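You operate a simulated robot arm through the tools that you are given. There is no shell and no other tool. Be economical: measure what you need, move in short steps, check, and stop when the job is done.

The job below is to be done with a simulated two-armed robot. You get a single attempt, and the scene is never put back.

Task
Put the black tape roll on the top of the film bench. Then put two of the strip oil cans from the top of the fitting bench on the low shelf of the sleeve bench. Then take the white sample jar and put it on the orange core plug. Then take the narrow paper roll and leave it on the blue sheet. Then put one of the dry bags from the top of the upkeep bench on the lock-out bench top. Then put the black-tied sample ring on the top of the core bench. Then open the lid of the felt tin. The order counts. Set down upright: strip oil can, white sample jar, narrow paper roll, dry bag.

The check looks at the end state, three seconds after you hand in, the way a careful person would. Anything else that was tipped, shoved, dropped, spilled or broken makes it a failure. A push-on lid holds only when it is set on centred and level and pressed home; a screw cap is set on level and turned clockwise until tight. Flat cloth is picked up by pressing the open fingertips on it (5 to 10 N) and closing them slowly along it; thin cloth reads only 2 to 8 mm in the jaws.

Robot
Two 7-joint arms with fingered hands on one trunk, on a base that drives. Base frame: it is fixed to the floor where the robot stands at the start and does not move with it; the origin is under the middle of the robot, x ahead of it, y to its left, z up. Readings come in mm, rad, newtons and seconds.
The left shoulder is at the start at [70, 145, 1120], the right one opposite. With the tool pointing down near the work surface each hand reaches from about 100 to 540 mm from the robot's upright axis, wherever it stands, measured 20 degrees to its own side. Places, roughly: black tape roll (9x9x5 cm) [600, -100, 400]; black-tied sample ring (10x10x3 cm) [400, -7100, 900]; blue sheet [2250, 2500, 750]; core plug (6x6x3 cm) [-1500, 1600, 900]; dry bag (4x6x6 cm) [1200, -7000, 900]; lid of the felt tin [-1600, 1700, 900]; lock-out bench top (94x24 cm) [2360, -6920, 880]; low shelf of the sleeve bench [600, -300, 400]; narrow paper roll (7x7x9 cm) [-1700, 1900, 1200]; strip oil can [-1500, 1000, 1000]; top of the core bench [-1500, -3800, 900]; top of the film bench [4400, 2700, 800]; white sample jar (6x6x8 cm) [-1400, 1400, 900]. Payload 3.5 kg a hand.
Tool frame (each hand has its own): the origin (TCP) lies between the finger pads and is the grasp point; the fingertips stand 25 mm ahead of it; z points along the fingers, y is the line along which they close. Largest opening 88 mm; the body of the gripper starts 29 mm behind the TCP. The gripper is a hand of 4 fingers: y runs from the thumb to the fingers, the wrist lies at [-13, -97, -162] in the tool frame, and closing takes about 1.5 s.
Orientation is that of the tool frame in the base frame, as a unit quaternion [w, x, y, z]. With the fingers straight down and the wrist toward the robot, the tool's x, y and z point along [0, 1, 0], [1, 0, 0] and [0, 0, -1] of the base frame.

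Tools
- The arms move only by the tool step_arm. It takes "left_deltas", "right_deltas" or both (then of equal length, played together; a hand with none holds still); each is text: rows parted by semicolons, each of 6 numbers parted by spaces: the shift along the tool's x, y, z in mm, then the turn, a rotation vector about the tool's x, y, z in rad. In form: dx dy dz wx wy wz; .... A call has 1 to 12 rows; each row shifts and turns the commanded pose from where the row before left it, along the tool's axes as they then stand. "left_gripper" and "right_gripper" are, for a hand that has rows, the finger opening in mm, from 0 to 88, set as the call begins (left out, the last holds). Rows are played at 5 a second. More than 50 mm and 0.15 rad between two rows, or a gripper value outside its range, and nothing of the call is played. A pose out of reach is approached as far as the arm can. The call stops where the force on the tool passes 40 N (or 10 N more than at its start, if that is more) or the arm is blocked; 0.2 s more then pass. The fingers move at their own pace (about 45 mm/s each) and stop on an object; they squeeze with about 33 N. The grip force told is the motor's: it shows also when the fingers shut on nothing. Time passes only in rows, and 0.2 s behind the last, so rows that do not move let the fingers close. It gives the time, the measured TCP pose, the force on the tool (base axes), the opening and the grip force at its end, in the units of the frame above (readings bear some noise), with the torque about the TCP (base axes, N m) and any sound that the robot's microphone picked up.
- Cameras (640 x 400 px; columns grow to the right, rows downward): "scene" is now at [104.8, 2.3, 1397.1]; the picture's right is [0.05, -1.00, -0.00], its down [-0.93, -0.04, -0.36] and it looks along [0.36, 0.02, -0.93] (base axes); focal length 249 px, centre (320, 200). "left" rides on the left gripper at [-64, -83, -98] in its tool frame; the picture's right is [-0.62, -0.37, 0.69], its down [0.71, -0.63, 0.30] and it looks along [0.32, 0.68, 0.65] (tool axes); focal length 265 px, centre (320, 200). "right" rides on the right gripper at [64, -83, -98] in its tool frame; the picture's right is [-0.62, 0.37, -0.69], its down [-0.71, -0.63, 0.30] and it looks along [-0.32, 0.68, 0.65] (tool axes); focal length 265 px, centre (320, 200). There is no depth. A picture from a camera that has moved, and an enlarged one, comes with that camera's place and axes in the base frame and with its lens.
- snapshot(camera): a new picture of that camera. The clock stands still meanwhile.
- slide_trunk(by): slides the trunk up (or, below 0, down) by that many mm; the arms and the scene camera ride with it, the base frame stays. It gives what a move gives, with no picture.
- drive_base(legs): drives the robot by 1 to 6 legs, each [ahead, left, turn to the left] in mm, mm and rad, along the robot's own axes; the way and the turn of a leg run together, so that a leg with both is an arc; at most 1500 mm and 3.142 rad a leg. The arms and the cameras ride along, it lands a little off, and it stops where it bumps. It gives what a move gives.
- move_fingers(index, middle, ring, thumb_bend, thumb_turn, hand): sets how far each is bent, from 0 (flat) to 100 (curled in); at 30 the hand is open as for a grip, at 70 the pads meet at the TCP. One left out holds its place. A second passes; each finger stops where it meets its share of the squeeze, and holds until it gets a number again. A gripper value or a shape takes the hand back. It gives what a move gives, with no picture; readings hold the bend of each and the force on the fingers (four entries, about 0 where the hand has none), thumb and palm. thumb_turn goes from beside the hand (0) to across from the fingers (100), as for a grip.
- preshape(shape, hand): the hand has 4 fingers and takes this shape, open, in about a second: jaw (thumb against the fingers, like two jaws); tri (thumb and two fingers); tip (a fingertip pinch); poke (one finger out to press); point (the index stretched); flat (the hand flat); cup (the hand cupped); fist (a fist). The gripper value then closes the fingers along that shape, each until it touches; the sizes above hold for jaw. It gives what a move gives, with no picture.
- turn_head(pan, tilt): turns the head with the scene camera to pan (to the left, within 1.501 rad either way) and tilt (down, from -0.506 to 1.204), counted from straight ahead of the robot. It gives what a move gives.
- close_up(camera, box): a new picture of the part [left, top, right, bottom] of that camera's present view, enlarged. The clock stands still meanwhile.
- close_job(): hands the job in; it is judged then, once.

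Go step by step. Nothing tells you exact positions but the pictures and the camera data: compare them with the known pose of the tool, close in by small moves and look again before you grip or let go. The budget is 217 turns and 212 pictures, counting those below and the enlarged ones. Unless the task says otherwise, let go and move clear before handing in.

The tools are called after ">>>" by a JSON object that holds its "op" and its "data". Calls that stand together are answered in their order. step_arm: Moves the arms, as the interface text tells. Its arguments: {"type":"object","properties":{"left_deltas":{"type":"string"},"left_gripper":{"type":"number"},"right_deltas":{"type":"string"},"right_gripper":{"type":"number"}},"required":[]} The other tools are called the same way: slide_trunk (by) slides the trunk up or down; preshape (shape, hand) gives the hand a shape; move_fingers (index, middle, ring, thumb_bend, thumb_turn, hand) moves the fingers one by one; drive_base (legs) drives the base; turn_head (pan, tilt) turns the head that bears the scene camera; snapshot (camera) takes a picture; close_up (camera, box) takes an enlarged picture of a part of a camera's view; close_job () hands the job in.

At the start:

```text
time: 0.0
left_eef_pos: [336.0, 67.2, 657.8]
left_orientation: [0.0, 0.707, 0.707, 0.0]
left_ft_force: [-0.3, 0.3, 0.5]
left_ft_torque: [0.04, 0.01, 0.01]
left_opening: 87.4
left_finger_force: 0.0
left_shape: jaw
left_bend: [30.0, 30.0, 30.0, 30.0, 98.0]
left_finger forces: [0.0, 0.0, 0.1, 0.1, 0.0, 0.0]
right_eef_pos: [290.9, -182.8, 748.1]
right_orientation: [0.0, 0.708, 0.706, 0.0]
right_ft_force: [-0.3, 0.5, 0.3]
right_ft_torque: [0.05, 0.0, 0.01]
right_opening: 87.7
right_finger_force: 0.1
right_shape: jaw
right_bend: [30.0, 30.0, 30.0, 30.0, 98.0]
right_finger forces: [0.1, 0.1, 0.1, 0.0, 0.1, 0.0]
trunk travel left (down, up): [-683.0, 157.0]
robot x, y, heading: [-0.1, 3.2, -0.002]
head pan, tilt: [0.047, 1.201]
```

scene: 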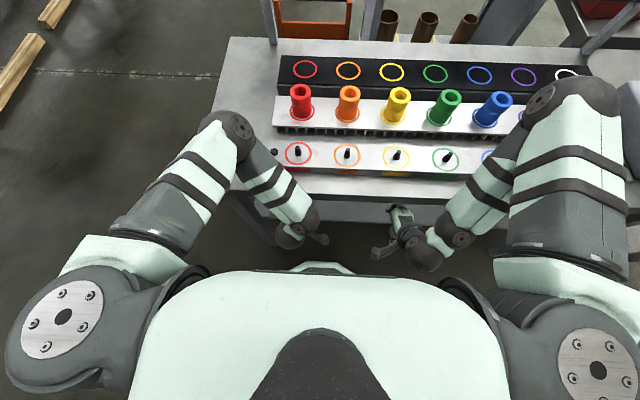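
right: 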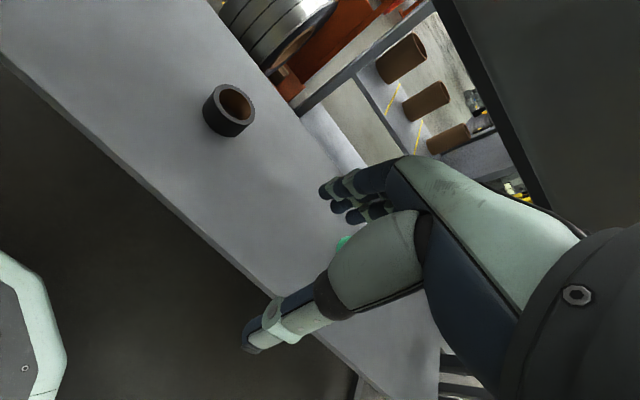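
left: 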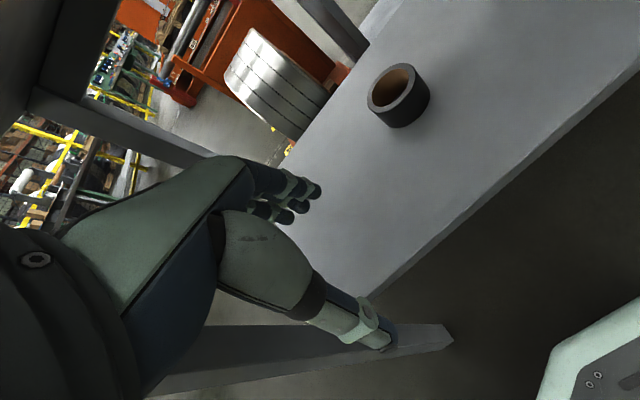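

I see the tape roll on the low shelf under the sleeve bench, at about [610, -57, 430]. I'll look around first to get my bearings.

>>> {"op": "turn_head", "data": {"pan": 0, "tilt": 0.5}}

>>> {"op": "snapshot", "data": {"camera": "scene"}}

>>> {"op": "turn_head", "data": {"pan": 1.5, "tilt": 0.3}}

>>> {"op": "snapshot", "data": {"camera": "scene"}}

>>> {"op": "turn_head", "data": {"pan": -1.5, "tilt": 0.3}}

>>> {"op": "snapshot", "data": {"camera": "scene"}}

```text
time: 1.1
left_eef_pos: [336.0, 66.4, 657.8]
left_orientation: [0.0, 0.707, 0.707, 0.0]
left_ft_force: [0.6, -0.4, -0.6]
left_ft_torque: [-0.02, 0.0, 0.02]
left_opening: 87.6
left_finger_force: 0.1
left_shape: jaw
left_bend: [30.0, 30.0, 30.0, 30.0, 98.0]
left_finger forces: [0.1, 0.1, 0.1, 0.0, 0.0, 0.1]
right_eef_pos: [292.0, -181.0, 748.2]
right_orientation: [-0.001, 0.708, 0.706, 0.0]
right_ft_force: [0.4, 0.4, 0.3]
right_ft_torque: [0.0, 0.0, -0.02]
right_opening: 87.5
right_finger_force: 0.0
right_shape: jaw
right_bend: [30.0, 30.0, 30.0, 30.0, 98.0]
right_finger forces: [0.1, 0.0, 0.0, 0.0, 0.1, 0.1]
trunk travel left (down, up): [-683.0, 157.0]
robot x, y, heading: [-1.1, 1.1, 0.001]
head pan, tilt: [0.0, 0.499]
```

```text
208 pictures are left
camera scene: at [139.9, -0.4, 1450.7], right [0.0, -1.0, 0.0], down [-0.48, 0.0, -0.88], along [0.88, 0.0, -0.48], focal length 249 px, centre (320, 200)
```

scene: 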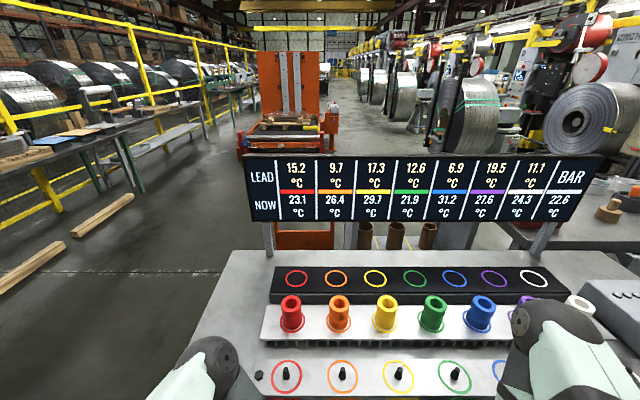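

```text
time: 2.7
left_eef_pos: [336.6, 66.4, 658.2]
left_orientation: [0.0, 0.707, 0.707, 0.0]
left_ft_force: [-0.3, 0.1, 0.7]
left_ft_torque: [0.02, 0.0, -0.02]
left_opening: 87.7
left_finger_force: 0.1
left_shape: jaw
left_bend: [30.0, 30.0, 30.0, 30.0, 98.0]
left_finger forces: [0.0, 0.0, 0.0, 0.1, 0.0, 0.1]
right_eef_pos: [291.2, -181.7, 748.9]
right_orientation: [0.001, 0.708, 0.706, -0.001]
right_ft_force: [0.2, 0.2, 0.9]
right_ft_torque: [-0.01, -0.02, 0.02]
right_opening: 87.8
right_finger_force: 0.0
right_shape: jaw
right_bend: [30.0, 30.0, 30.0, 30.0, 98.0]
right_finger forces: [0.0, 0.0, 0.0, 0.0, 0.1, 0.0]
trunk travel left (down, up): [-683.0, 157.0]
robot x, y, heading: [-1.2, 1.1, -0.001]
head pan, tilt: [1.499, 0.3]
```

```text
207 pictures are left
camera scene: at [55.7, 92.8, 1469.2], right [1.0, -0.07, 0.0], down [-0.02, -0.29, -0.96], along [0.07, 0.95, -0.3], focal length 249 px, centre (320, 200)
```

scene: 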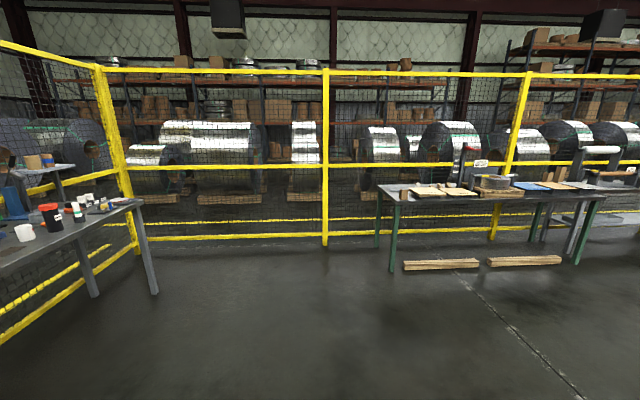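

```text
time: 5.3
left_eef_pos: [336.6, 65.5, 657.9]
left_orientation: [0.001, 0.707, 0.707, 0.0]
left_ft_force: [-0.2, -0.1, 0.2]
left_ft_torque: [0.01, 0.03, -0.02]
left_opening: 87.8
left_finger_force: 0.2
left_shape: jaw
left_bend: [30.0, 30.0, 30.0, 30.0, 98.0]
left_finger forces: [0.1, 0.0, 0.0, 0.0, 0.0, 0.0]
right_eef_pos: [291.3, -183.3, 748.6]
right_orientation: [0.001, 0.708, 0.706, -0.001]
right_ft_force: [0.1, 0.5, 0.3]
right_ft_torque: [-0.02, 0.01, -0.01]
right_opening: 87.5
right_finger_force: 0.0
right_shape: jaw
right_bend: [30.0, 30.0, 30.0, 30.0, 98.0]
right_finger forces: [0.1, 0.1, 0.0, 0.0, 0.0, 0.0]
trunk travel left (down, up): [-683.0, 157.0]
robot x, y, heading: [-0.4, 0.8, -0.002]
head pan, tilt: [-1.499, 0.3]
```

```text
206 pictures are left
camera scene: at [55.7, -93.5, 1469.2], right [-1.0, -0.07, 0.0], down [-0.02, 0.29, -0.96], along [0.07, -0.95, -0.3], focal length 249 px, centre (320, 200)
```

scene: 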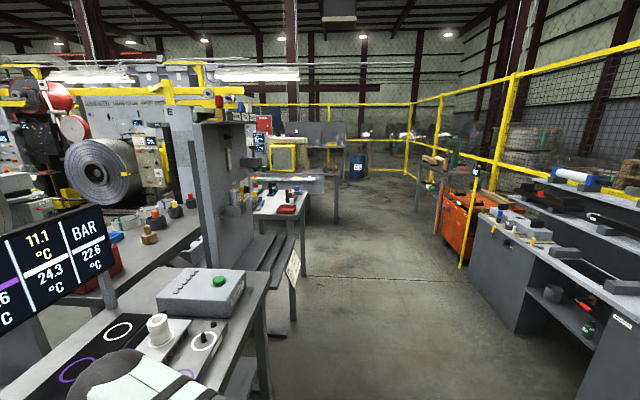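

The sleeve bench top stands at about 780 mm and its front edge at about x=400. I'll back off, raise the hands, lower the trunk and look under the bench.

>>> {"op": "drive_base", "data": {"legs": [[-200, 100, 0]]}}

>>> {"op": "step_arm", "data": {"left_deltas": "0 0 -50 0 0 0;0 0 -50 0 0 0;0 0 -50 0 0 0;0 0 -50 0 0 0", "right_deltas": "0 0 -50 0 0 0;0 0 -50 0 0 0;0 0 -50 0 0 0;0 0 -50 0 0 0"}}

>>> {"op": "slide_trunk", "data": {"by": -450}}

>>> {"op": "turn_head", "data": {"pan": -0.1, "tilt": 0.6}}

>>> {"op": "snapshot", "data": {"camera": "scene"}}

>>> {"op": "snapshot", "data": {"camera": "right"}}

```text
time: 7.0
left_eef_pos: [134.1, 168.0, 658.4]
left_orientation: [0.0, 0.706, 0.708, 0.0]
left_ft_force: [0.2, -0.1, -0.6]
left_ft_torque: [0.03, 0.01, 0.0]
left_opening: 87.6
left_finger_force: 0.0
left_shape: jaw
left_bend: [30.0, 30.0, 30.0, 30.0, 98.0]
left_finger forces: [0.1, 0.0, 0.0, 0.1, 0.0, 0.1]
right_eef_pos: [89.7, -81.7, 749.2]
right_orientation: [0.0, 0.708, 0.707, 0.0]
right_ft_force: [-0.9, 0.5, -1.3]
right_ft_torque: [0.03, 0.0, -0.03]
right_opening: 87.5
right_finger_force: 0.1
right_shape: jaw
right_bend: [30.0, 30.0, 30.0, 30.0, 98.0]
right_finger forces: [0.0, 0.0, 0.1, 0.1, 0.0, 0.0]
trunk travel left (down, up): [-683.0, 157.0]
robot x, y, heading: [-201.6, 99.1, -0.003]
head pan, tilt: [-1.499, 0.3]
```

```text
time: 8.0
left_eef_pos: [133.6, 167.0, 859.3]
left_orientation: [0.001, 0.706, 0.708, 0.0]
left_ft_force: [0.4, -1.2, 0.6]
left_ft_torque: [-0.03, -0.02, 0.0]
left_opening: 87.8
left_finger_force: 0.0
left_shape: jaw
left_bend: [30.0, 30.0, 30.0, 30.0, 98.0]
left_finger forces: [0.1, 0.0, 0.1, 0.0, 0.0, 0.1]
right_eef_pos: [156.5, -44.4, 829.7]
right_orientation: [0.002, 0.706, 0.708, -0.004]
right_ft_force: [0.0, 0.5, -0.1]
right_ft_torque: [0.0, -0.01, -0.03]
right_opening: 87.9
right_finger_force: 0.1
right_shape: jaw
right_bend: [30.0, 30.0, 30.0, 30.0, 98.0]
right_finger forces: [0.0, 0.0, 0.0, 0.0, 0.1, 0.1]
right hand out of reach, approached as far as the arm can: row 1, 2, 3, 4
trunk travel left (down, up): [-683.0, 157.0]
robot x, y, heading: [-202.0, 98.6, 0.003]
head pan, tilt: [-1.499, 0.3]
```

```text
refused: -450 is not a number from -400 to 400
```

```text
time: 9.5
left_eef_pos: [134.1, 165.0, 859.1]
left_orientation: [0.001, 0.706, 0.708, 0.0]
left_ft_force: [0.2, -0.2, 0.1]
left_ft_torque: [-0.03, -0.01, 0.02]
left_opening: 87.5
left_finger_force: 0.1
left_shape: jaw
left_bend: [30.0, 30.0, 30.0, 30.0, 98.0]
left_finger forces: [0.1, 0.0, 0.0, 0.0, 0.0, 0.0]
right_eef_pos: [156.7, -45.4, 829.7]
right_orientation: [0.002, 0.705, 0.709, -0.002]
right_ft_force: [0.8, 0.1, 0.5]
right_ft_torque: [0.01, -0.01, 0.01]
right_opening: 87.7
right_finger_force: 0.2
right_shape: jaw
right_bend: [30.0, 30.0, 30.0, 30.0, 98.0]
right_finger forces: [0.0, 0.1, 0.0, 0.1, 0.0, 0.1]
trunk travel left (down, up): [-683.0, 157.0]
robot x, y, heading: [-200.6, 103.6, 0.002]
head pan, tilt: [-0.099, 0.6]
```

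```text
205 pictures are left
camera scene: at [-65.5, 92.0, 1441.7], right [-0.1, -1.0, 0.0], down [-0.56, 0.06, -0.83], along [0.82, -0.08, -0.56], focal length 249 px, centre (320, 200)
```

scene: 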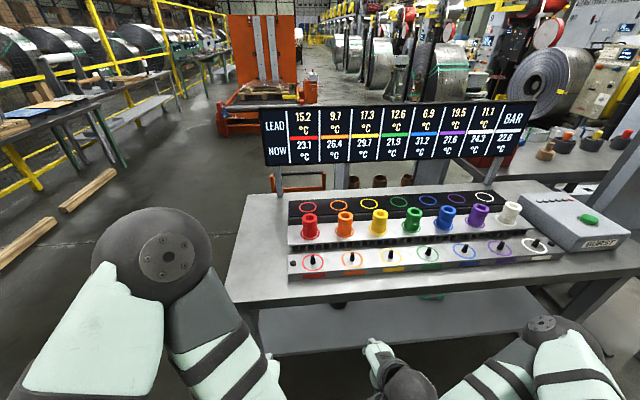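

```text
204 pictures are left
camera right: at [73.6, 19.3, 927.0], right [0.37, -0.61, 0.7], down [-0.63, -0.72, -0.3], along [0.69, -0.32, -0.65], focal length 265 px, centre (320, 200)
```

right: 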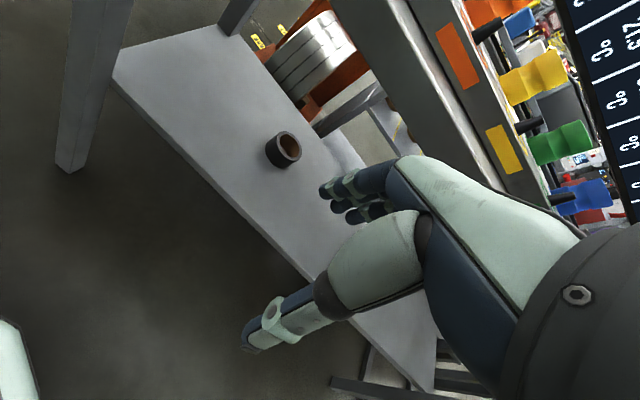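

The tape sits at about [622, -55, 425] and there is plenty of room between shelf and bench top. I'll lower the trunk and look again.

>>> {"op": "slide_trunk", "data": {"by": -400}}

>>> {"op": "snapshot", "data": {"camera": "scene"}}

>>> {"op": "snapshot", "data": {"camera": "right"}}

```text
time: 13.3
left_eef_pos: [134.1, 166.3, 458.3]
left_orientation: [0.0, 0.707, 0.707, 0.0]
left_ft_force: [-0.6, -0.4, -0.7]
left_ft_torque: [-0.05, 0.03, 0.0]
left_opening: 87.7
left_finger_force: 0.0
left_shape: jaw
left_bend: [30.0, 30.0, 30.0, 30.0, 98.0]
left_finger forces: [0.0, 0.0, 0.0, 0.0, 0.0, 0.0]
right_eef_pos: [156.6, -46.2, 429.1]
right_orientation: [0.003, 0.706, 0.709, -0.002]
right_ft_force: [0.5, -0.4, 0.3]
right_ft_torque: [0.01, -0.02, -0.03]
right_opening: 87.8
right_finger_force: 0.0
right_shape: jaw
right_bend: [30.0, 30.0, 30.0, 30.0, 98.0]
right_finger forces: [0.1, 0.1, 0.0, 0.0, 0.0, 0.1]
trunk travel left (down, up): [-283.0, 557.0]
robot x, y, heading: [-200.3, 100.9, 0.004]
head pan, tilt: [-0.099, 0.6]
```

```text
203 pictures are left
camera scene: at [-65.6, 92.1, 1041.7], right [-0.1, -1.0, 0.0], down [-0.56, 0.06, -0.83], along [0.82, -0.08, -0.56], focal length 249 px, centre (320, 200)
```

scene: 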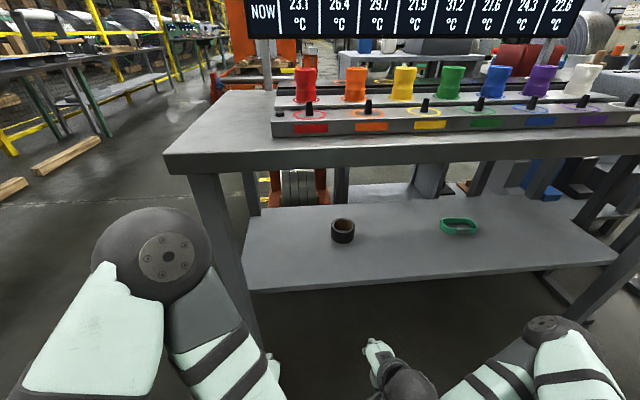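

```text
202 pictures are left
camera right: at [73.7, 19.4, 527.2], right [0.37, -0.61, 0.7], down [-0.63, -0.72, -0.3], along [0.69, -0.32, -0.65], focal length 265 px, centre (320, 200)
```

right: 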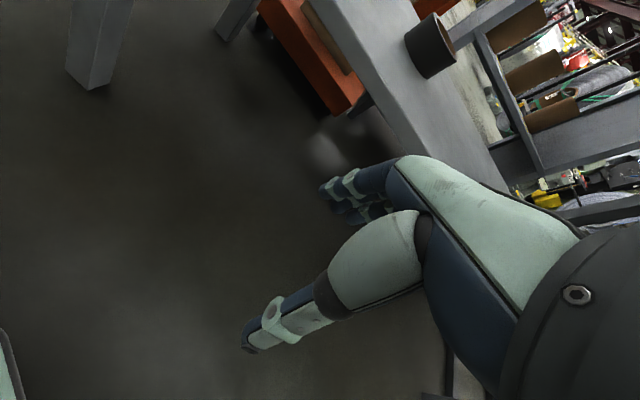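

The tape and a green ring sit on the low shelf; the bench top is near 867 mm high. I'll tilt the right hand forward and lift it a little, then test how the arm moves before driving in at an angle.

>>> {"op": "step_arm", "data": {"right_deltas": "0 30 -45 0 0 0;0 30 -45 0 0 0;0 0 0 -0.13 0 0;0 0 0 -0.13 0 0;0 0 0 -0.13 0 0;0 0 0 -0.13 0 0", "left_deltas": "0 -40 0 0 0 0;0 -40 0 0 0 0;0 -20 0 0 0 0;0 0 0 0 0 0;0 0 0 0 0 0;0 0 0 0 0 0"}}

>>> {"op": "snapshot", "data": {"camera": "scene"}}

```text
refused: row 1 steps farther than a row can; nothing moved
```

```text
201 pictures are left
camera scene: at [-65.6, 92.1, 1041.7], right [-0.1, -1.0, 0.0], down [-0.56, 0.06, -0.83], along [0.82, -0.08, -0.56], focal length 249 px, centre (320, 200)
```

scene: 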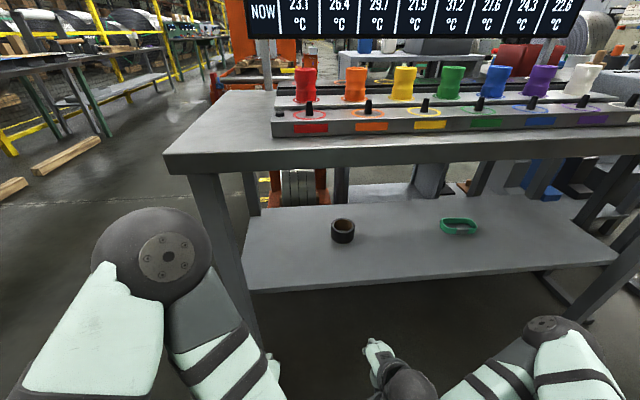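

>>> {"op": "step_arm", "data": {"right_deltas": "0 30 -30 0 0 0;0 30 -30 0 0 0;0 0 -30 0 0 0;0 0 0 -0.13 0 0;0 0 0 -0.13 0 0;0 0 0 -0.13 0 0;0 0 0 -0.13 0 0", "left_deltas": "0 -40 0 0 0 0;0 -40 0 0 0 0;0 -20 0 0 0 0;0 0 0 0 0 0;0 0 0 0 0 0;0 0 0 0 0 0;0 0 0 0 0 0"}}

>>> {"op": "snapshot", "data": {"camera": "scene"}}

```text
time: 14.9
left_eef_pos: [104.2, 144.8, 446.5]
left_orientation: [0.009, 0.69, 0.724, 0.005]
left_ft_force: [0.5, 0.1, 0.3]
left_ft_torque: [0.02, -0.03, 0.0]
left_opening: 87.8
left_finger_force: 0.1
left_shape: jaw
left_bend: [30.0, 30.0, 30.0, 30.0, 98.0]
left_finger forces: [0.0, 0.0, 0.0, 0.1, 0.0, 0.0]
left hand out of reach, approached as far as the arm can: row 1, 2, 3
right_eef_pos: [230.4, -33.6, 515.3]
right_orientation: [0.16, 0.685, 0.693, 0.159]
right_ft_force: [-0.6, -0.4, 0.4]
right_ft_torque: [-0.02, 0.01, -0.01]
right_opening: 88.1
right_finger_force: 0.0
right_shape: jaw
right_bend: [30.0, 30.0, 30.0, 30.0, 97.0]
right_finger forces: [0.1, 0.1, 0.1, 0.1, 0.1, 0.0]
right hand out of reach, approached as far as the arm can: row 3, 5, 6, 7
trunk travel left (down, up): [-283.0, 557.0]
robot x, y, heading: [-202.8, 100.9, 0.005]
head pan, tilt: [-0.099, 0.6]
```

```text
200 pictures are left
camera scene: at [-65.5, 92.2, 1041.7], right [-0.1, -1.0, 0.0], down [-0.56, 0.05, -0.82], along [0.82, -0.08, -0.57], focal length 249 px, centre (320, 200)
```

scene: 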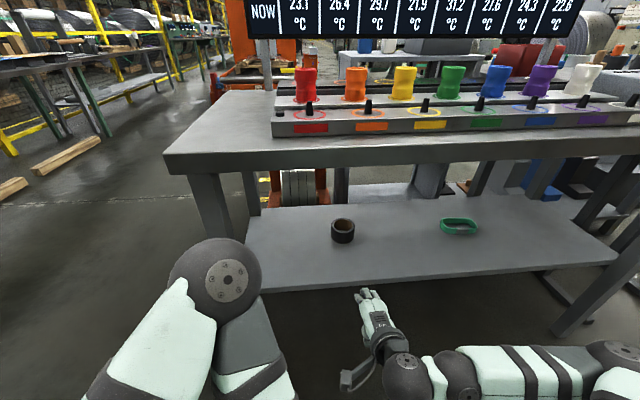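

The hand is tilted forward by about 0.45 rad. I'll shift right and turn left so the right arm leads, then look.

>>> {"op": "drive_base", "data": {"legs": [[0, -336, 0], [0, 0, 0.65]]}}

>>> {"op": "turn_head", "data": {"pan": -0.4, "tilt": 0.75}}

>>> {"op": "snapshot", "data": {"camera": "scene"}}

>>> {"op": "snapshot", "data": {"camera": "right"}}

```text
time: 18.9
left_eef_pos: [20.8, -24.5, 444.3]
left_orientation: [0.008, 0.428, 0.904, 0.008]
left_ft_force: [0.3, -0.5, -0.5]
left_ft_torque: [0.02, -0.01, -0.01]
left_opening: 87.7
left_finger_force: 0.0
left_shape: jaw
left_bend: [30.0, 30.0, 30.0, 30.0, 98.0]
left_finger forces: [0.0, 0.0, 0.1, 0.0, 0.0, 0.0]
right_eef_pos: [226.4, -92.1, 514.6]
right_orientation: [0.102, 0.435, 0.872, 0.201]
right_ft_force: [0.0, -0.2, -0.6]
right_ft_torque: [-0.02, 0.0, -0.02]
right_opening: 87.9
right_finger_force: 0.0
right_shape: jaw
right_bend: [30.0, 30.0, 30.0, 30.0, 97.0]
right_finger forces: [0.0, 0.0, 0.1, 0.0, 0.0, 0.0]
trunk travel left (down, up): [-283.0, 557.0]
robot x, y, heading: [-204.8, -241.3, 0.641]
head pan, tilt: [-0.099, 0.6]
```

```text
time: 19.7
left_eef_pos: [21.1, -22.1, 444.8]
left_orientation: [0.009, 0.425, 0.905, 0.009]
left_ft_force: [0.8, -0.3, 0.1]
left_ft_torque: [0.01, -0.03, 0.03]
left_opening: 88.0
left_finger_force: 0.1
left_shape: jaw
left_bend: [30.0, 30.0, 30.0, 30.0, 98.0]
left_finger forces: [0.0, 0.0, 0.0, 0.1, 0.1, 0.0]
right_eef_pos: [227.0, -91.1, 515.1]
right_orientation: [0.103, 0.434, 0.872, 0.202]
right_ft_force: [0.9, -0.2, 0.6]
right_ft_torque: [0.01, 0.04, 0.01]
right_opening: 87.9
right_finger_force: 0.1
right_shape: jaw
right_bend: [30.0, 30.0, 30.0, 30.0, 97.0]
right_finger forces: [0.0, 0.0, 0.2, 0.1, 0.0, 0.0]
trunk travel left (down, up): [-283.0, 557.0]
robot x, y, heading: [-206.6, -241.4, 0.637]
head pan, tilt: [-0.4, 0.75]
```

```text
199 pictures are left
camera scene: at [-82.7, -191.7, 1028.8], right [0.24, -0.97, 0.0], down [-0.66, -0.16, -0.73], along [0.71, 0.17, -0.68], focal length 249 px, centre (320, 200)
```

scene: 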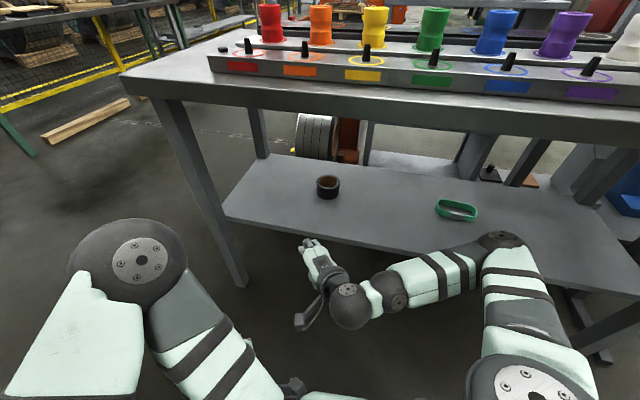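

```text
198 pictures are left
camera right: at [93.8, -111.1, 566.0], right [0.39, -0.48, 0.79], down [0.09, -0.83, -0.55], along [0.92, 0.28, -0.28], focal length 265 px, centre (320, 200)
```

right: 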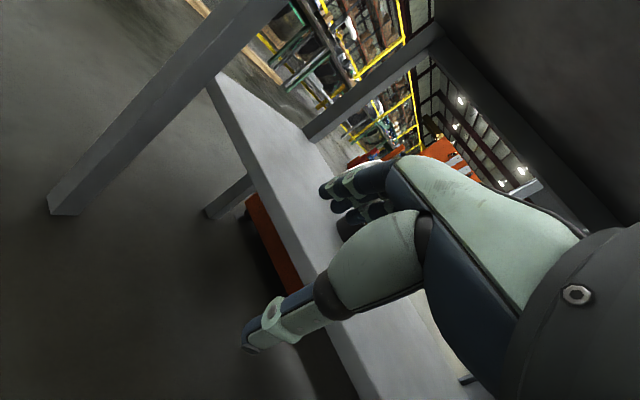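

I'll lower the trunk a little more and reach the right hand further forward and up before driving in under the bench.

>>> {"op": "slide_trunk", "data": {"by": -60}}

>>> {"op": "step_arm", "data": {"right_deltas": "0 29 -2 0 0 0;0 29 -2 0 0 0;0 29 -2 0 0 0;0 29 -2 0 0 0"}}

>>> {"op": "snapshot", "data": {"camera": "scene"}}

```text
time: 20.7
left_eef_pos: [20.1, -23.0, 385.1]
left_orientation: [0.009, 0.424, 0.905, 0.01]
left_ft_force: [0.4, -0.1, -1.0]
left_ft_torque: [0.01, -0.01, 0.01]
left_opening: 88.4
left_finger_force: 0.1
left_shape: jaw
left_bend: [30.0, 30.0, 30.0, 30.0, 98.0]
left_finger forces: [0.0, 0.0, 0.0, 0.0, 0.1, 0.1]
right_eef_pos: [225.2, -91.1, 454.4]
right_orientation: [0.102, 0.434, 0.872, 0.202]
right_ft_force: [-1.3, -0.1, -0.1]
right_ft_torque: [0.01, 0.01, 0.01]
right_opening: 88.0
right_finger_force: 0.1
right_shape: jaw
right_bend: [30.0, 30.0, 30.0, 30.0, 97.0]
right_finger forces: [0.0, 0.0, 0.0, 0.0, 0.1, 0.0]
trunk travel left (down, up): [-223.0, 617.0]
robot x, y, heading: [-203.2, -241.3, 0.638]
head pan, tilt: [-0.4, 0.75]
```

```text
time: 21.7
left_eef_pos: [22.1, -22.7, 384.5]
left_orientation: [0.009, 0.424, 0.906, 0.009]
left_ft_force: [-0.5, 0.1, -0.2]
left_ft_torque: [0.0, 0.01, 0.01]
left_opening: 87.9
left_finger_force: 0.0
left_shape: jaw
left_bend: [30.0, 30.0, 30.0, 30.0, 98.0]
left_finger forces: [0.0, 0.1, 0.0, 0.0, 0.1, 0.0]
right_eef_pos: [307.5, -31.6, 510.5]
right_orientation: [0.102, 0.434, 0.872, 0.2]
right_ft_force: [0.3, 0.2, 0.5]
right_ft_torque: [-0.01, -0.01, -0.01]
right_opening: 87.8
right_finger_force: 0.2
right_shape: jaw
right_bend: [30.0, 30.0, 30.0, 30.0, 97.0]
right_finger forces: [0.0, 0.1, 0.1, 0.0, 0.0, 0.0]
trunk travel left (down, up): [-223.0, 617.0]
robot x, y, heading: [-201.1, -242.9, 0.637]
head pan, tilt: [-0.4, 0.75]
```

```text
197 pictures are left
camera scene: at [-82.6, -191.7, 968.8], right [0.24, -0.97, 0.0], down [-0.66, -0.16, -0.73], along [0.71, 0.17, -0.68], focal length 249 px, centre (320, 200)
```

scene: 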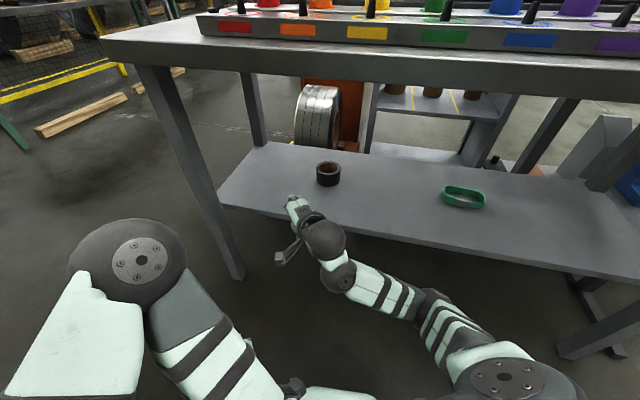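

>>> {"op": "drive_base", "data": {"legs": [[209, -155, 0]]}}

>>> {"op": "snapshot", "data": {"camera": "scene"}}

>>> {"op": "snapshot", "data": {"camera": "right"}}

```text
time: 23.6
left_eef_pos: [259.4, -45.3, 392.7]
left_orientation: [0.023, 0.459, 0.888, 0.012]
left_ft_force: [-0.7, -0.5, 0.2]
left_ft_torque: [0.01, 0.0, 0.07]
left_opening: 87.9
left_finger_force: 0.0
left_shape: jaw
left_bend: [30.0, 30.0, 30.0, 30.0, 98.0]
left_finger forces: [0.0, 0.1, 0.0, 0.0, 0.0, 0.0]
right_eef_pos: [541.3, -78.4, 538.6]
right_orientation: [0.127, 0.476, 0.844, 0.21]
right_ft_force: [-0.3, -0.5, 0.1]
right_ft_torque: [-0.01, 0.01, 0.03]
right_opening: 87.9
right_finger_force: 0.1
right_shape: jaw
right_bend: [30.0, 30.0, 30.0, 30.0, 98.0]
right_finger forces: [0.0, 0.1, 0.1, 0.0, 0.1, 0.1]
trunk travel left (down, up): [-223.0, 617.0]
robot x, y, heading: [28.2, -252.9, 0.557]
head pan, tilt: [-0.4, 0.75]
```

```text
196 pictures are left
camera scene: at [112.7, -178.9, 978.2], right [0.15, -0.99, 0.04], down [-0.64, -0.13, -0.76], along [0.75, 0.09, -0.65], focal length 249 px, centre (320, 200)
```

scene: 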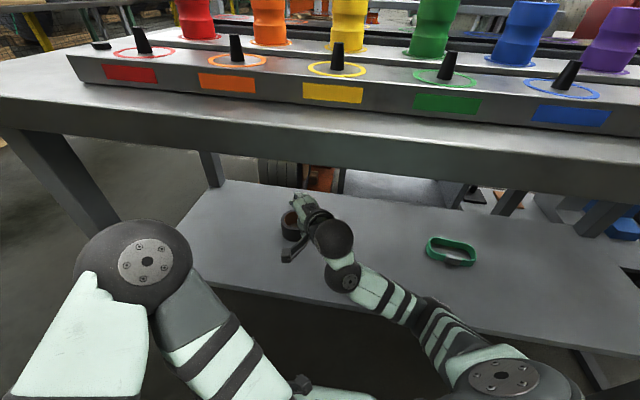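

```text
195 pictures are left
camera right: at [404.8, -84.8, 584.1], right [0.31, -0.52, 0.79], down [0.02, -0.83, -0.56], along [0.95, 0.19, -0.24], focal length 265 px, centre (320, 200)
```

right: 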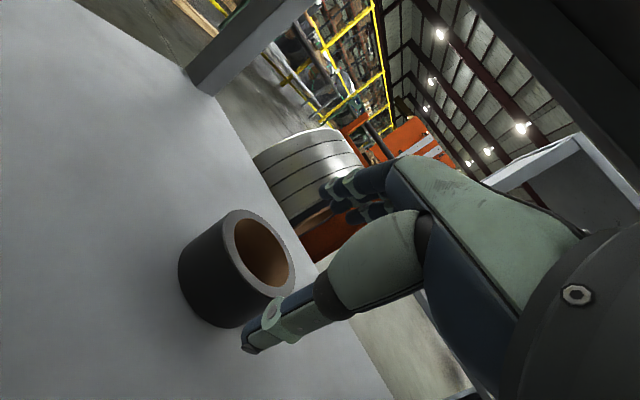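

The drive was cut short and the body looks slightly tipped, so something touched. I'll back off a little and check.

>>> {"op": "drive_base", "data": {"legs": [[-51, 32, 0]]}}

>>> {"op": "snapshot", "data": {"camera": "scene"}}

>>> {"op": "snapshot", "data": {"camera": "left"}}

```text
time: 24.4
left_eef_pos: [263.9, -59.2, 381.3]
left_orientation: [-0.01, 0.452, 0.892, 0.027]
left_ft_force: [0.6, -0.8, 0.1]
left_ft_torque: [-0.02, -0.03, 0.02]
left_opening: 88.0
left_finger_force: 0.0
left_shape: jaw
left_bend: [30.0, 30.0, 30.0, 30.0, 98.0]
left_finger forces: [0.0, 0.1, 0.0, 0.0, 0.0, 0.0]
right_eef_pos: [529.0, -98.2, 478.8]
right_orientation: [0.028, 0.516, 0.829, 0.213]
right_ft_force: [0.6, 0.0, -0.9]
right_ft_torque: [-0.02, 0.03, -0.03]
right_opening: 87.7
right_finger_force: 0.1
right_shape: jaw
right_bend: [30.0, 30.0, 30.0, 30.0, 98.0]
right_finger forces: [0.0, 0.0, 0.1, 0.0, 0.1, 0.0]
trunk travel left (down, up): [-223.0, 617.0]
robot x, y, heading: [10.0, -252.9, 0.564]
head pan, tilt: [-0.4, 0.75]
stopped in leg 1: the robot was blocked; the commanded pose is now the measured one
```

```text
194 pictures are left
camera scene: at [133.2, -207.4, 968.2], right [0.16, -0.99, 0.0], down [-0.67, -0.11, -0.73], along [0.72, 0.12, -0.68], focal length 249 px, centre (320, 200)
```

scene: 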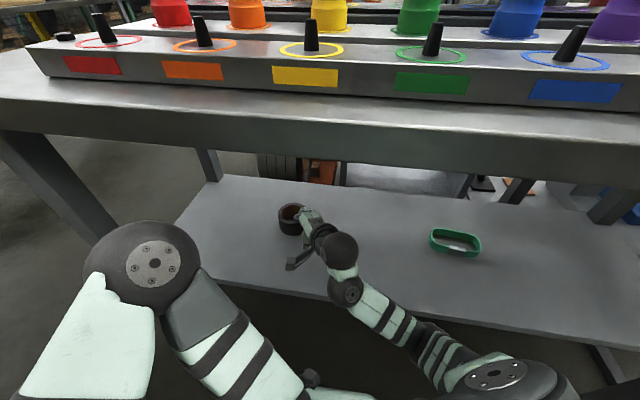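

```text
193 pictures are left
camera left: at [235.8, -166.4, 473.6], right [0.07, -0.68, -0.73], down [-0.93, 0.22, -0.3], along [0.36, 0.7, -0.61], focal length 265 px, centre (320, 200)
```

left: 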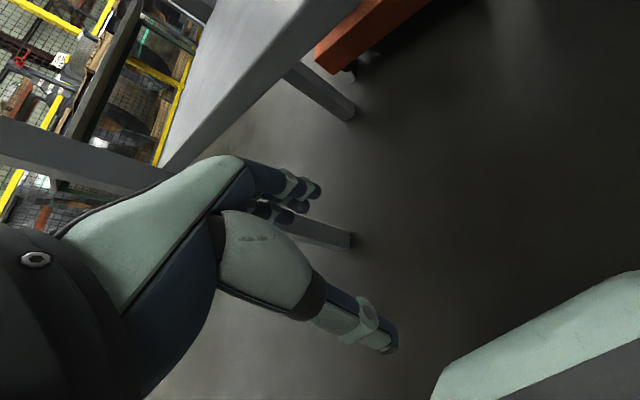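

>>> {"op": "step_arm", "data": {"right_deltas": "0 0 0 0 0 0;0 0 0 0 0 0;0 0 0 0 0 0"}}

>>> {"op": "close_up", "data": {"camera": "scene", "box": [260, 180, 580, 400]}}

>>> {"op": "snapshot", "data": {"camera": "right"}}

```text
time: 25.1
left_eef_pos: [264.7, -60.0, 382.7]
left_orientation: [-0.011, 0.451, 0.892, 0.027]
left_ft_force: [0.9, -0.8, 0.0]
left_ft_torque: [0.01, -0.02, -0.01]
left_opening: 88.0
left_finger_force: 0.0
left_shape: jaw
left_bend: [30.0, 30.0, 30.0, 30.0, 98.0]
left_finger forces: [0.1, 0.0, 0.1, 0.0, 0.1, 0.0]
right_eef_pos: [529.0, -98.3, 478.3]
right_orientation: [0.026, 0.516, 0.829, 0.213]
right_ft_force: [-0.2, -0.1, -0.1]
right_ft_torque: [0.01, -0.04, 0.02]
right_opening: 87.8
right_finger_force: 0.1
right_shape: jaw
right_bend: [30.0, 30.0, 30.0, 30.0, 98.0]
right_finger forces: [0.0, 0.0, 0.0, 0.0, 0.1, 0.0]
trunk travel left (down, up): [-223.0, 617.0]
robot x, y, heading: [15.3, -250.5, 0.571]
head pan, tilt: [-0.4, 0.75]
```

```text
1.82 times, centred on (420, 290) of scene
camera zoom: at [133.8, -207.7, 969.0], right [0.16, -0.99, 0.0], down [-0.67, -0.11, -0.73], along [0.72, 0.12, -0.68], focal length 452 px, centre (138, 36)
```

zoom: 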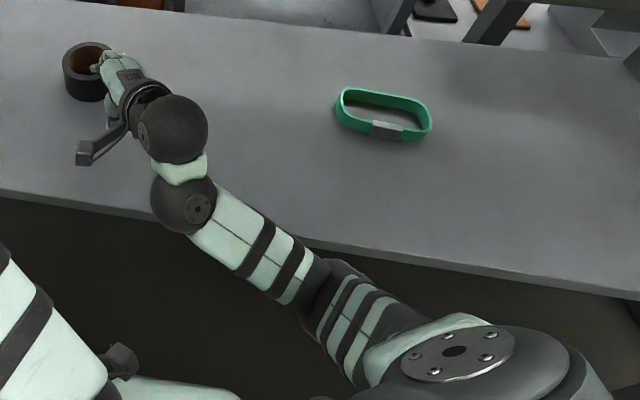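

```text
191 pictures are left
camera right: at [403.1, -105.3, 547.0], right [0.42, -0.62, 0.66], down [-0.12, -0.76, -0.64], along [0.9, 0.19, -0.39], focal length 265 px, centre (320, 200)
```

right: 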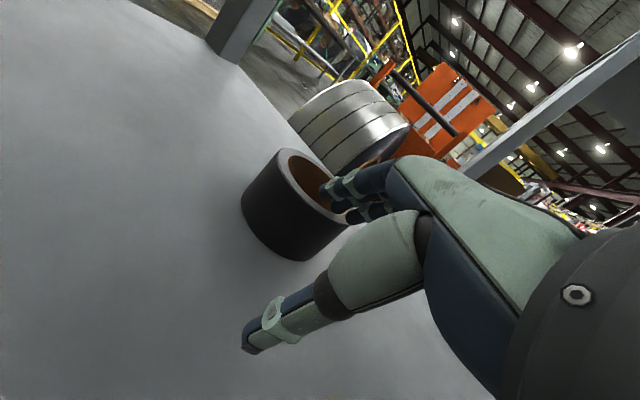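

The right elbow is leaning on the shelf edge. I'll raise the trunk a bit to lift it clear, then back slightly.

>>> {"op": "slide_trunk", "data": {"by": 40}}

>>> {"op": "drive_base", "data": {"legs": [[-42, 27, 0]]}}

>>> {"op": "snapshot", "data": {"camera": "scene"}}

>>> {"op": "snapshot", "data": {"camera": "right"}}

```text
time: 26.0
left_eef_pos: [267.8, -61.4, 423.1]
left_orientation: [-0.014, 0.451, 0.892, 0.026]
left_ft_force: [-0.3, 0.2, -0.2]
left_ft_torque: [0.0, -0.02, 0.01]
left_opening: 88.0
left_finger_force: 0.0
left_shape: jaw
left_bend: [30.0, 30.0, 30.0, 30.0, 98.0]
left_finger forces: [0.0, 0.1, 0.0, 0.1, 0.0, 0.0]
right_eef_pos: [535.9, -99.3, 522.7]
right_orientation: [0.032, 0.517, 0.828, 0.216]
right_ft_force: [0.1, 0.0, 0.1]
right_ft_torque: [0.0, 0.0, -0.02]
right_opening: 88.0
right_finger_force: 0.1
right_shape: jaw
right_bend: [30.0, 30.0, 30.0, 30.0, 98.0]
right_finger forces: [0.1, 0.0, 0.1, 0.1, 0.1, 0.0]
trunk travel left (down, up): [-263.0, 577.0]
robot x, y, heading: [17.7, -248.0, 0.565]
head pan, tilt: [-0.4, 0.75]
```

```text
time: 26.9
left_eef_pos: [215.2, -60.4, 421.7]
left_orientation: [-0.013, 0.45, 0.893, 0.026]
left_ft_force: [0.0, -0.6, 0.2]
left_ft_torque: [0.0, -0.01, 0.01]
left_opening: 87.8
left_finger_force: 0.0
left_shape: jaw
left_bend: [30.0, 30.0, 30.0, 30.0, 98.0]
left_finger forces: [0.0, 0.0, 0.0, 0.1, 0.0, 0.1]
right_eef_pos: [483.8, -100.2, 520.6]
right_orientation: [0.03, 0.516, 0.828, 0.215]
right_ft_force: [0.3, -0.4, -0.5]
right_ft_torque: [0.02, -0.03, -0.02]
right_opening: 88.1
right_finger_force: 0.0
right_shape: jaw
right_bend: [30.0, 30.0, 30.0, 30.0, 98.0]
right_finger forces: [0.1, 0.1, 0.0, 0.1, 0.0, 0.0]
trunk travel left (down, up): [-263.0, 577.0]
robot x, y, heading: [-36.9, -250.1, 0.566]
head pan, tilt: [-0.4, 0.75]
```

```text
190 pictures are left
camera scene: at [86.9, -207.7, 1008.9], right [0.16, -0.99, 0.0], down [-0.67, -0.11, -0.73], along [0.72, 0.12, -0.68], focal length 249 px, centre (320, 200)
```

scene: 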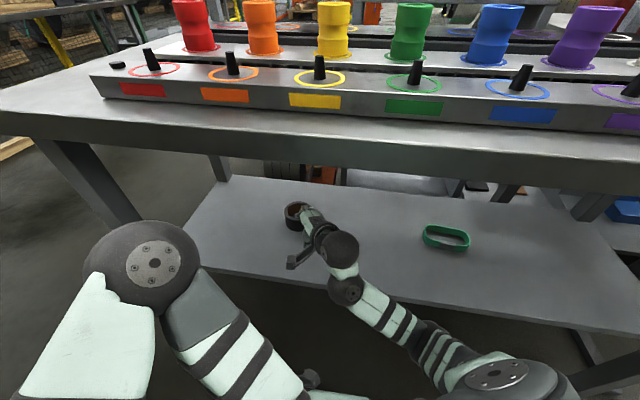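

```text
189 pictures are left
camera right: at [357.2, -106.0, 588.8], right [0.41, -0.63, 0.66], down [-0.12, -0.76, -0.64], along [0.91, 0.18, -0.38], focal length 265 px, centre (320, 200)
```

right: 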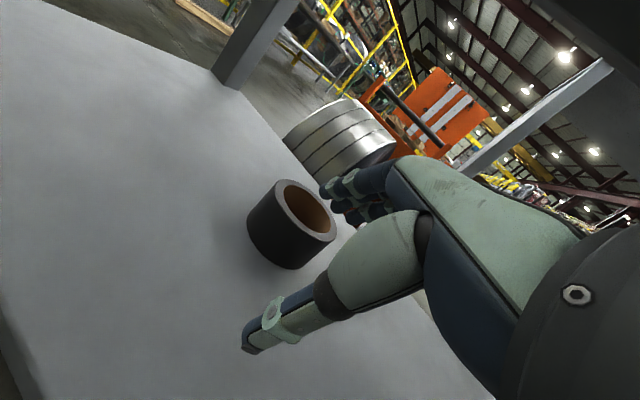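

Free again; the tape has not moved, at about [620, -53, 430]. I'll raise the trunk for elbow clearance, level the hand and reach over the tape so the thumb is over the hole.

>>> {"op": "slide_trunk", "data": {"by": 60}}

>>> {"op": "step_arm", "data": {"right_deltas": "0 0 0 0.074 -0.089 -0.005;0 0 0 0.074 -0.089 -0.005;-4 43.6 11.1 0 0 0;-4 43.6 11.1 0 0 0;-4 43.6 11.1 0 0 0;-4 43.6 11.1 0 0 0"}}

>>> {"op": "snapshot", "data": {"camera": "scene"}}

>>> {"op": "snapshot", "data": {"camera": "right"}}

```text
time: 27.9
left_eef_pos: [216.4, -59.5, 482.3]
left_orientation: [-0.013, 0.451, 0.892, 0.027]
left_ft_force: [0.0, 0.8, 0.0]
left_ft_torque: [-0.02, 0.01, -0.04]
left_opening: 88.0
left_finger_force: 0.1
left_shape: jaw
left_bend: [30.0, 30.0, 30.0, 30.0, 98.0]
left_finger forces: [0.0, 0.0, 0.1, 0.0, 0.0, 0.1]
right_eef_pos: [484.2, -98.4, 580.7]
right_orientation: [0.03, 0.517, 0.828, 0.215]
right_ft_force: [-0.6, 0.4, 0.8]
right_ft_torque: [0.0, 0.01, 0.01]
right_opening: 87.7
right_finger_force: 0.0
right_shape: jaw
right_bend: [30.0, 30.0, 30.0, 30.0, 98.0]
right_finger forces: [0.0, 0.0, 0.0, 0.0, 0.1, 0.1]
trunk travel left (down, up): [-323.0, 517.0]
robot x, y, heading: [-37.0, -249.3, 0.566]
head pan, tilt: [-0.4, 0.75]
```

```text
time: 29.3
left_eef_pos: [216.4, -60.3, 483.0]
left_orientation: [-0.012, 0.45, 0.893, 0.025]
left_ft_force: [0.3, 0.3, -0.6]
left_ft_torque: [0.03, 0.01, 0.01]
left_opening: 87.8
left_finger_force: 0.1
left_shape: jaw
left_bend: [30.0, 30.0, 30.0, 30.0, 98.0]
left_finger forces: [0.0, 0.0, 0.1, 0.0, 0.0, 0.0]
right_eef_pos: [569.8, -4.6, 581.4]
right_orientation: [0.072, 0.535, 0.835, 0.105]
right_ft_force: [-0.2, -0.4, -0.2]
right_ft_torque: [0.01, 0.03, 0.0]
right_opening: 87.9
right_finger_force: 0.0
right_shape: jaw
right_bend: [30.0, 30.0, 30.0, 30.0, 98.0]
right_finger forces: [0.0, 0.0, 0.0, 0.0, 0.0, 0.0]
right hand out of reach, approached as far as the arm can: row 4, 5, 6
trunk travel left (down, up): [-323.0, 517.0]
robot x, y, heading: [-37.5, -246.7, 0.565]
head pan, tilt: [-0.4, 0.75]
```

```text
188 pictures are left
camera scene: at [87.3, -207.5, 1068.8], right [0.16, -0.99, 0.0], down [-0.67, -0.11, -0.73], along [0.72, 0.12, -0.68], focal length 249 px, centre (320, 200)
```

scene: 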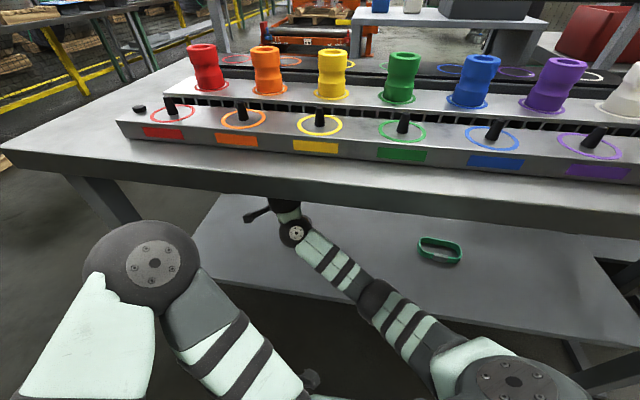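

```text
187 pictures are left
camera right: at [447.4, 10.5, 655.4], right [0.42, -0.48, 0.77], down [-0.18, -0.88, -0.45], along [0.89, 0.05, -0.46], focal length 265 px, centre (320, 200)
```

right: 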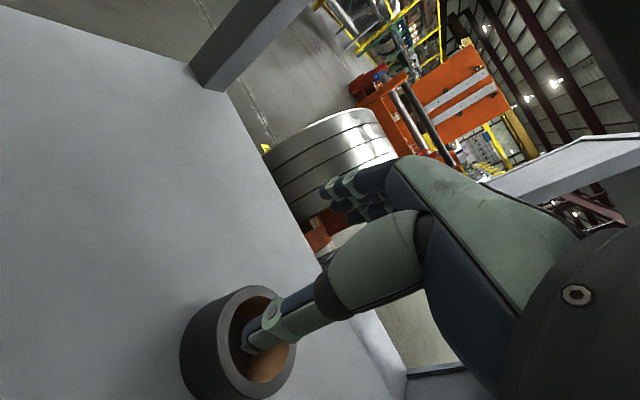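

The reach ends about 650 mm out, so with the arm now straight I'll lower the trunk a bit and move the base closer.

>>> {"op": "slide_trunk", "data": {"by": -50}}

>>> {"op": "drive_base", "data": {"legs": [[84, 13, 0]]}}

>>> {"op": "snapshot", "data": {"camera": "scene"}}

>>> {"op": "snapshot", "data": {"camera": "right"}}

```text
time: 30.2
left_eef_pos: [215.7, -59.3, 432.2]
left_orientation: [-0.012, 0.45, 0.892, 0.026]
left_ft_force: [0.6, 0.0, 0.0]
left_ft_torque: [-0.02, 0.02, -0.01]
left_opening: 88.1
left_finger_force: 0.1
left_shape: jaw
left_bend: [30.0, 30.0, 30.0, 30.0, 98.0]
left_finger forces: [0.1, 0.0, 0.1, 0.0, 0.0, 0.0]
right_eef_pos: [570.1, -4.1, 531.5]
right_orientation: [0.073, 0.535, 0.835, 0.105]
right_ft_force: [1.1, -0.7, -0.1]
right_ft_torque: [-0.01, 0.01, 0.02]
right_opening: 87.9
right_finger_force: 0.0
right_shape: jaw
right_bend: [30.0, 30.0, 30.0, 30.0, 98.0]
right_finger forces: [0.1, 0.0, 0.0, 0.1, 0.0, 0.0]
trunk travel left (down, up): [-273.0, 567.0]
robot x, y, heading: [-33.5, -245.5, 0.567]
head pan, tilt: [-0.4, 0.75]
```

```text
time: 31.3
left_eef_pos: [279.0, -4.6, 432.8]
left_orientation: [-0.014, 0.45, 0.892, 0.025]
left_ft_force: [-0.5, -0.6, -0.2]
left_ft_torque: [0.02, 0.0, -0.02]
left_opening: 87.7
left_finger_force: 0.0
left_shape: jaw
left_bend: [30.0, 30.0, 30.0, 30.0, 98.0]
left_finger forces: [0.0, 0.0, 0.0, 0.1, 0.0, 0.0]
right_eef_pos: [632.4, 50.1, 532.4]
right_orientation: [0.073, 0.535, 0.835, 0.105]
right_ft_force: [-0.3, -0.1, -0.5]
right_ft_torque: [0.01, 0.01, 0.05]
right_opening: 87.7
right_finger_force: 0.1
right_shape: jaw
right_bend: [30.0, 30.0, 30.0, 30.0, 98.0]
right_finger forces: [0.0, 0.0, 0.0, 0.0, 0.0, 0.0]
trunk travel left (down, up): [-273.0, 567.0]
robot x, y, heading: [26.2, -189.2, 0.559]
head pan, tilt: [-0.4, 0.75]
```

```text
186 pictures are left
camera scene: at [150.8, -152.1, 1018.7], right [0.17, -0.99, 0.0], down [-0.67, -0.11, -0.73], along [0.72, 0.12, -0.68], focal length 249 px, centre (320, 200)
```

scene: 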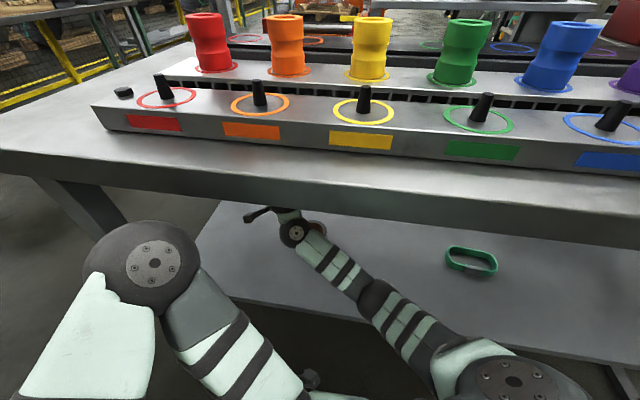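

```text
185 pictures are left
camera right: at [510.2, 66.0, 605.5], right [0.42, -0.48, 0.77], down [-0.18, -0.88, -0.45], along [0.89, 0.05, -0.46], focal length 265 px, centre (320, 200)
```

right: 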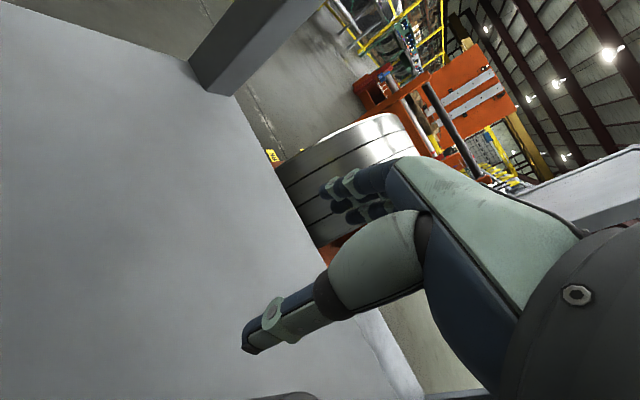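

>>> {"op": "step_arm", "data": {"right_deltas": "-44 -8 -2 0 0 0;-44 -8 -2 0 0 0;0 0 0 0 0 0"}}

>>> {"op": "snapshot", "data": {"camera": "right"}}

```text
time: 32.1
left_eef_pos: [277.9, -3.7, 432.3]
left_orientation: [-0.013, 0.45, 0.892, 0.027]
left_ft_force: [-0.1, 0.2, 0.5]
left_ft_torque: [0.02, 0.01, 0.0]
left_opening: 87.9
left_finger_force: 0.0
left_shape: jaw
left_bend: [30.0, 30.0, 30.0, 30.0, 98.0]
left_finger forces: [0.0, 0.1, 0.0, 0.1, 0.0, 0.0]
right_eef_pos: [610.6, -13.5, 532.8]
right_orientation: [0.076, 0.538, 0.833, 0.104]
right_ft_force: [1.0, 0.1, 0.5]
right_ft_torque: [0.02, 0.0, 0.01]
right_opening: 88.0
right_finger_force: 0.0
right_shape: jaw
right_bend: [30.0, 30.0, 30.0, 30.0, 98.0]
right_finger forces: [0.1, 0.0, 0.1, 0.0, 0.0, 0.0]
right hand out of reach, approached as far as the arm can: row 1, 2
trunk travel left (down, up): [-273.0, 567.0]
robot x, y, heading: [28.5, -194.5, 0.566]
head pan, tilt: [-0.4, 0.75]
```

```text
184 pictures are left
camera right: at [487.6, 2.4, 605.7], right [0.41, -0.48, 0.77], down [-0.19, -0.88, -0.45], along [0.89, 0.04, -0.45], focal length 265 px, centre (320, 200)
```

right: 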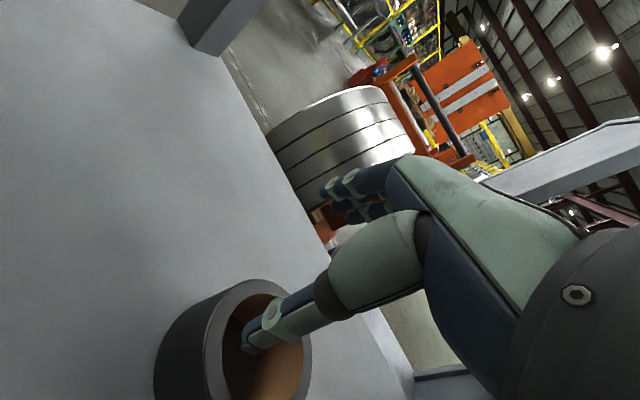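

>>> {"op": "drive_base", "data": {"legs": [[30, -37, 0]]}}

>>> {"op": "snapshot", "data": {"camera": "scene"}}

>>> {"op": "snapshot", "data": {"camera": "right"}}

```text
time: 33.1
left_eef_pos: [309.3, -17.2, 432.0]
left_orientation: [-0.011, 0.446, 0.895, 0.024]
left_ft_force: [-1.0, 0.0, 0.1]
left_ft_torque: [0.02, 0.0, -0.02]
left_opening: 88.0
left_finger_force: 0.0
left_shape: jaw
left_bend: [30.0, 30.0, 30.0, 30.0, 98.0]
left_finger forces: [0.1, 0.0, 0.0, 0.0, 0.1, 0.0]
right_eef_pos: [642.0, -23.5, 538.5]
right_orientation: [0.08, 0.533, 0.836, 0.106]
right_ft_force: [0.2, 0.8, -0.1]
right_ft_torque: [-0.01, 0.02, -0.01]
right_opening: 87.9
right_finger_force: 0.0
right_shape: jaw
right_bend: [30.0, 30.0, 30.0, 30.0, 98.0]
right_finger forces: [0.0, 0.1, 0.1, 0.1, 0.0, 0.0]
trunk travel left (down, up): [-273.0, 567.0]
robot x, y, heading: [64.4, -207.5, 0.577]
head pan, tilt: [-0.4, 0.75]
stopped in leg 1: the robot was blocked; the commanded pose is now the measured one
```

```text
183 pictures are left
camera scene: at [178.3, -164.1, 1020.0], right [0.18, -0.98, 0.0], down [-0.66, -0.12, -0.74], along [0.73, 0.13, -0.68], focal length 249 px, centre (320, 200)
```

scene: 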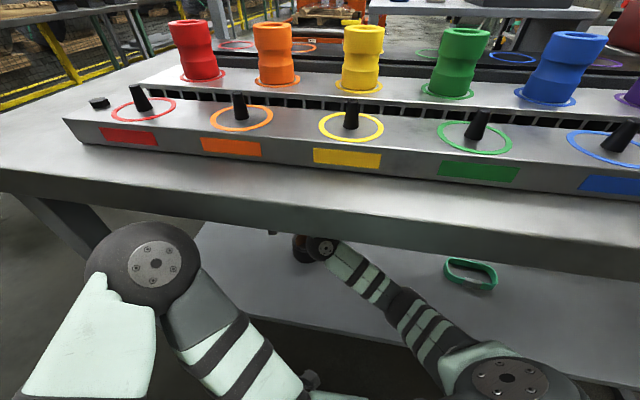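

```text
182 pictures are left
camera right: at [517.9, -6.7, 610.0], right [0.41, -0.48, 0.78], down [-0.18, -0.88, -0.45], along [0.9, 0.05, -0.44], focal length 265 px, centre (320, 200)
```

right: 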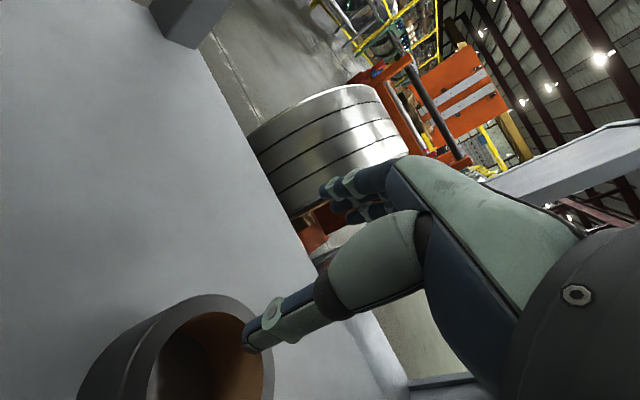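

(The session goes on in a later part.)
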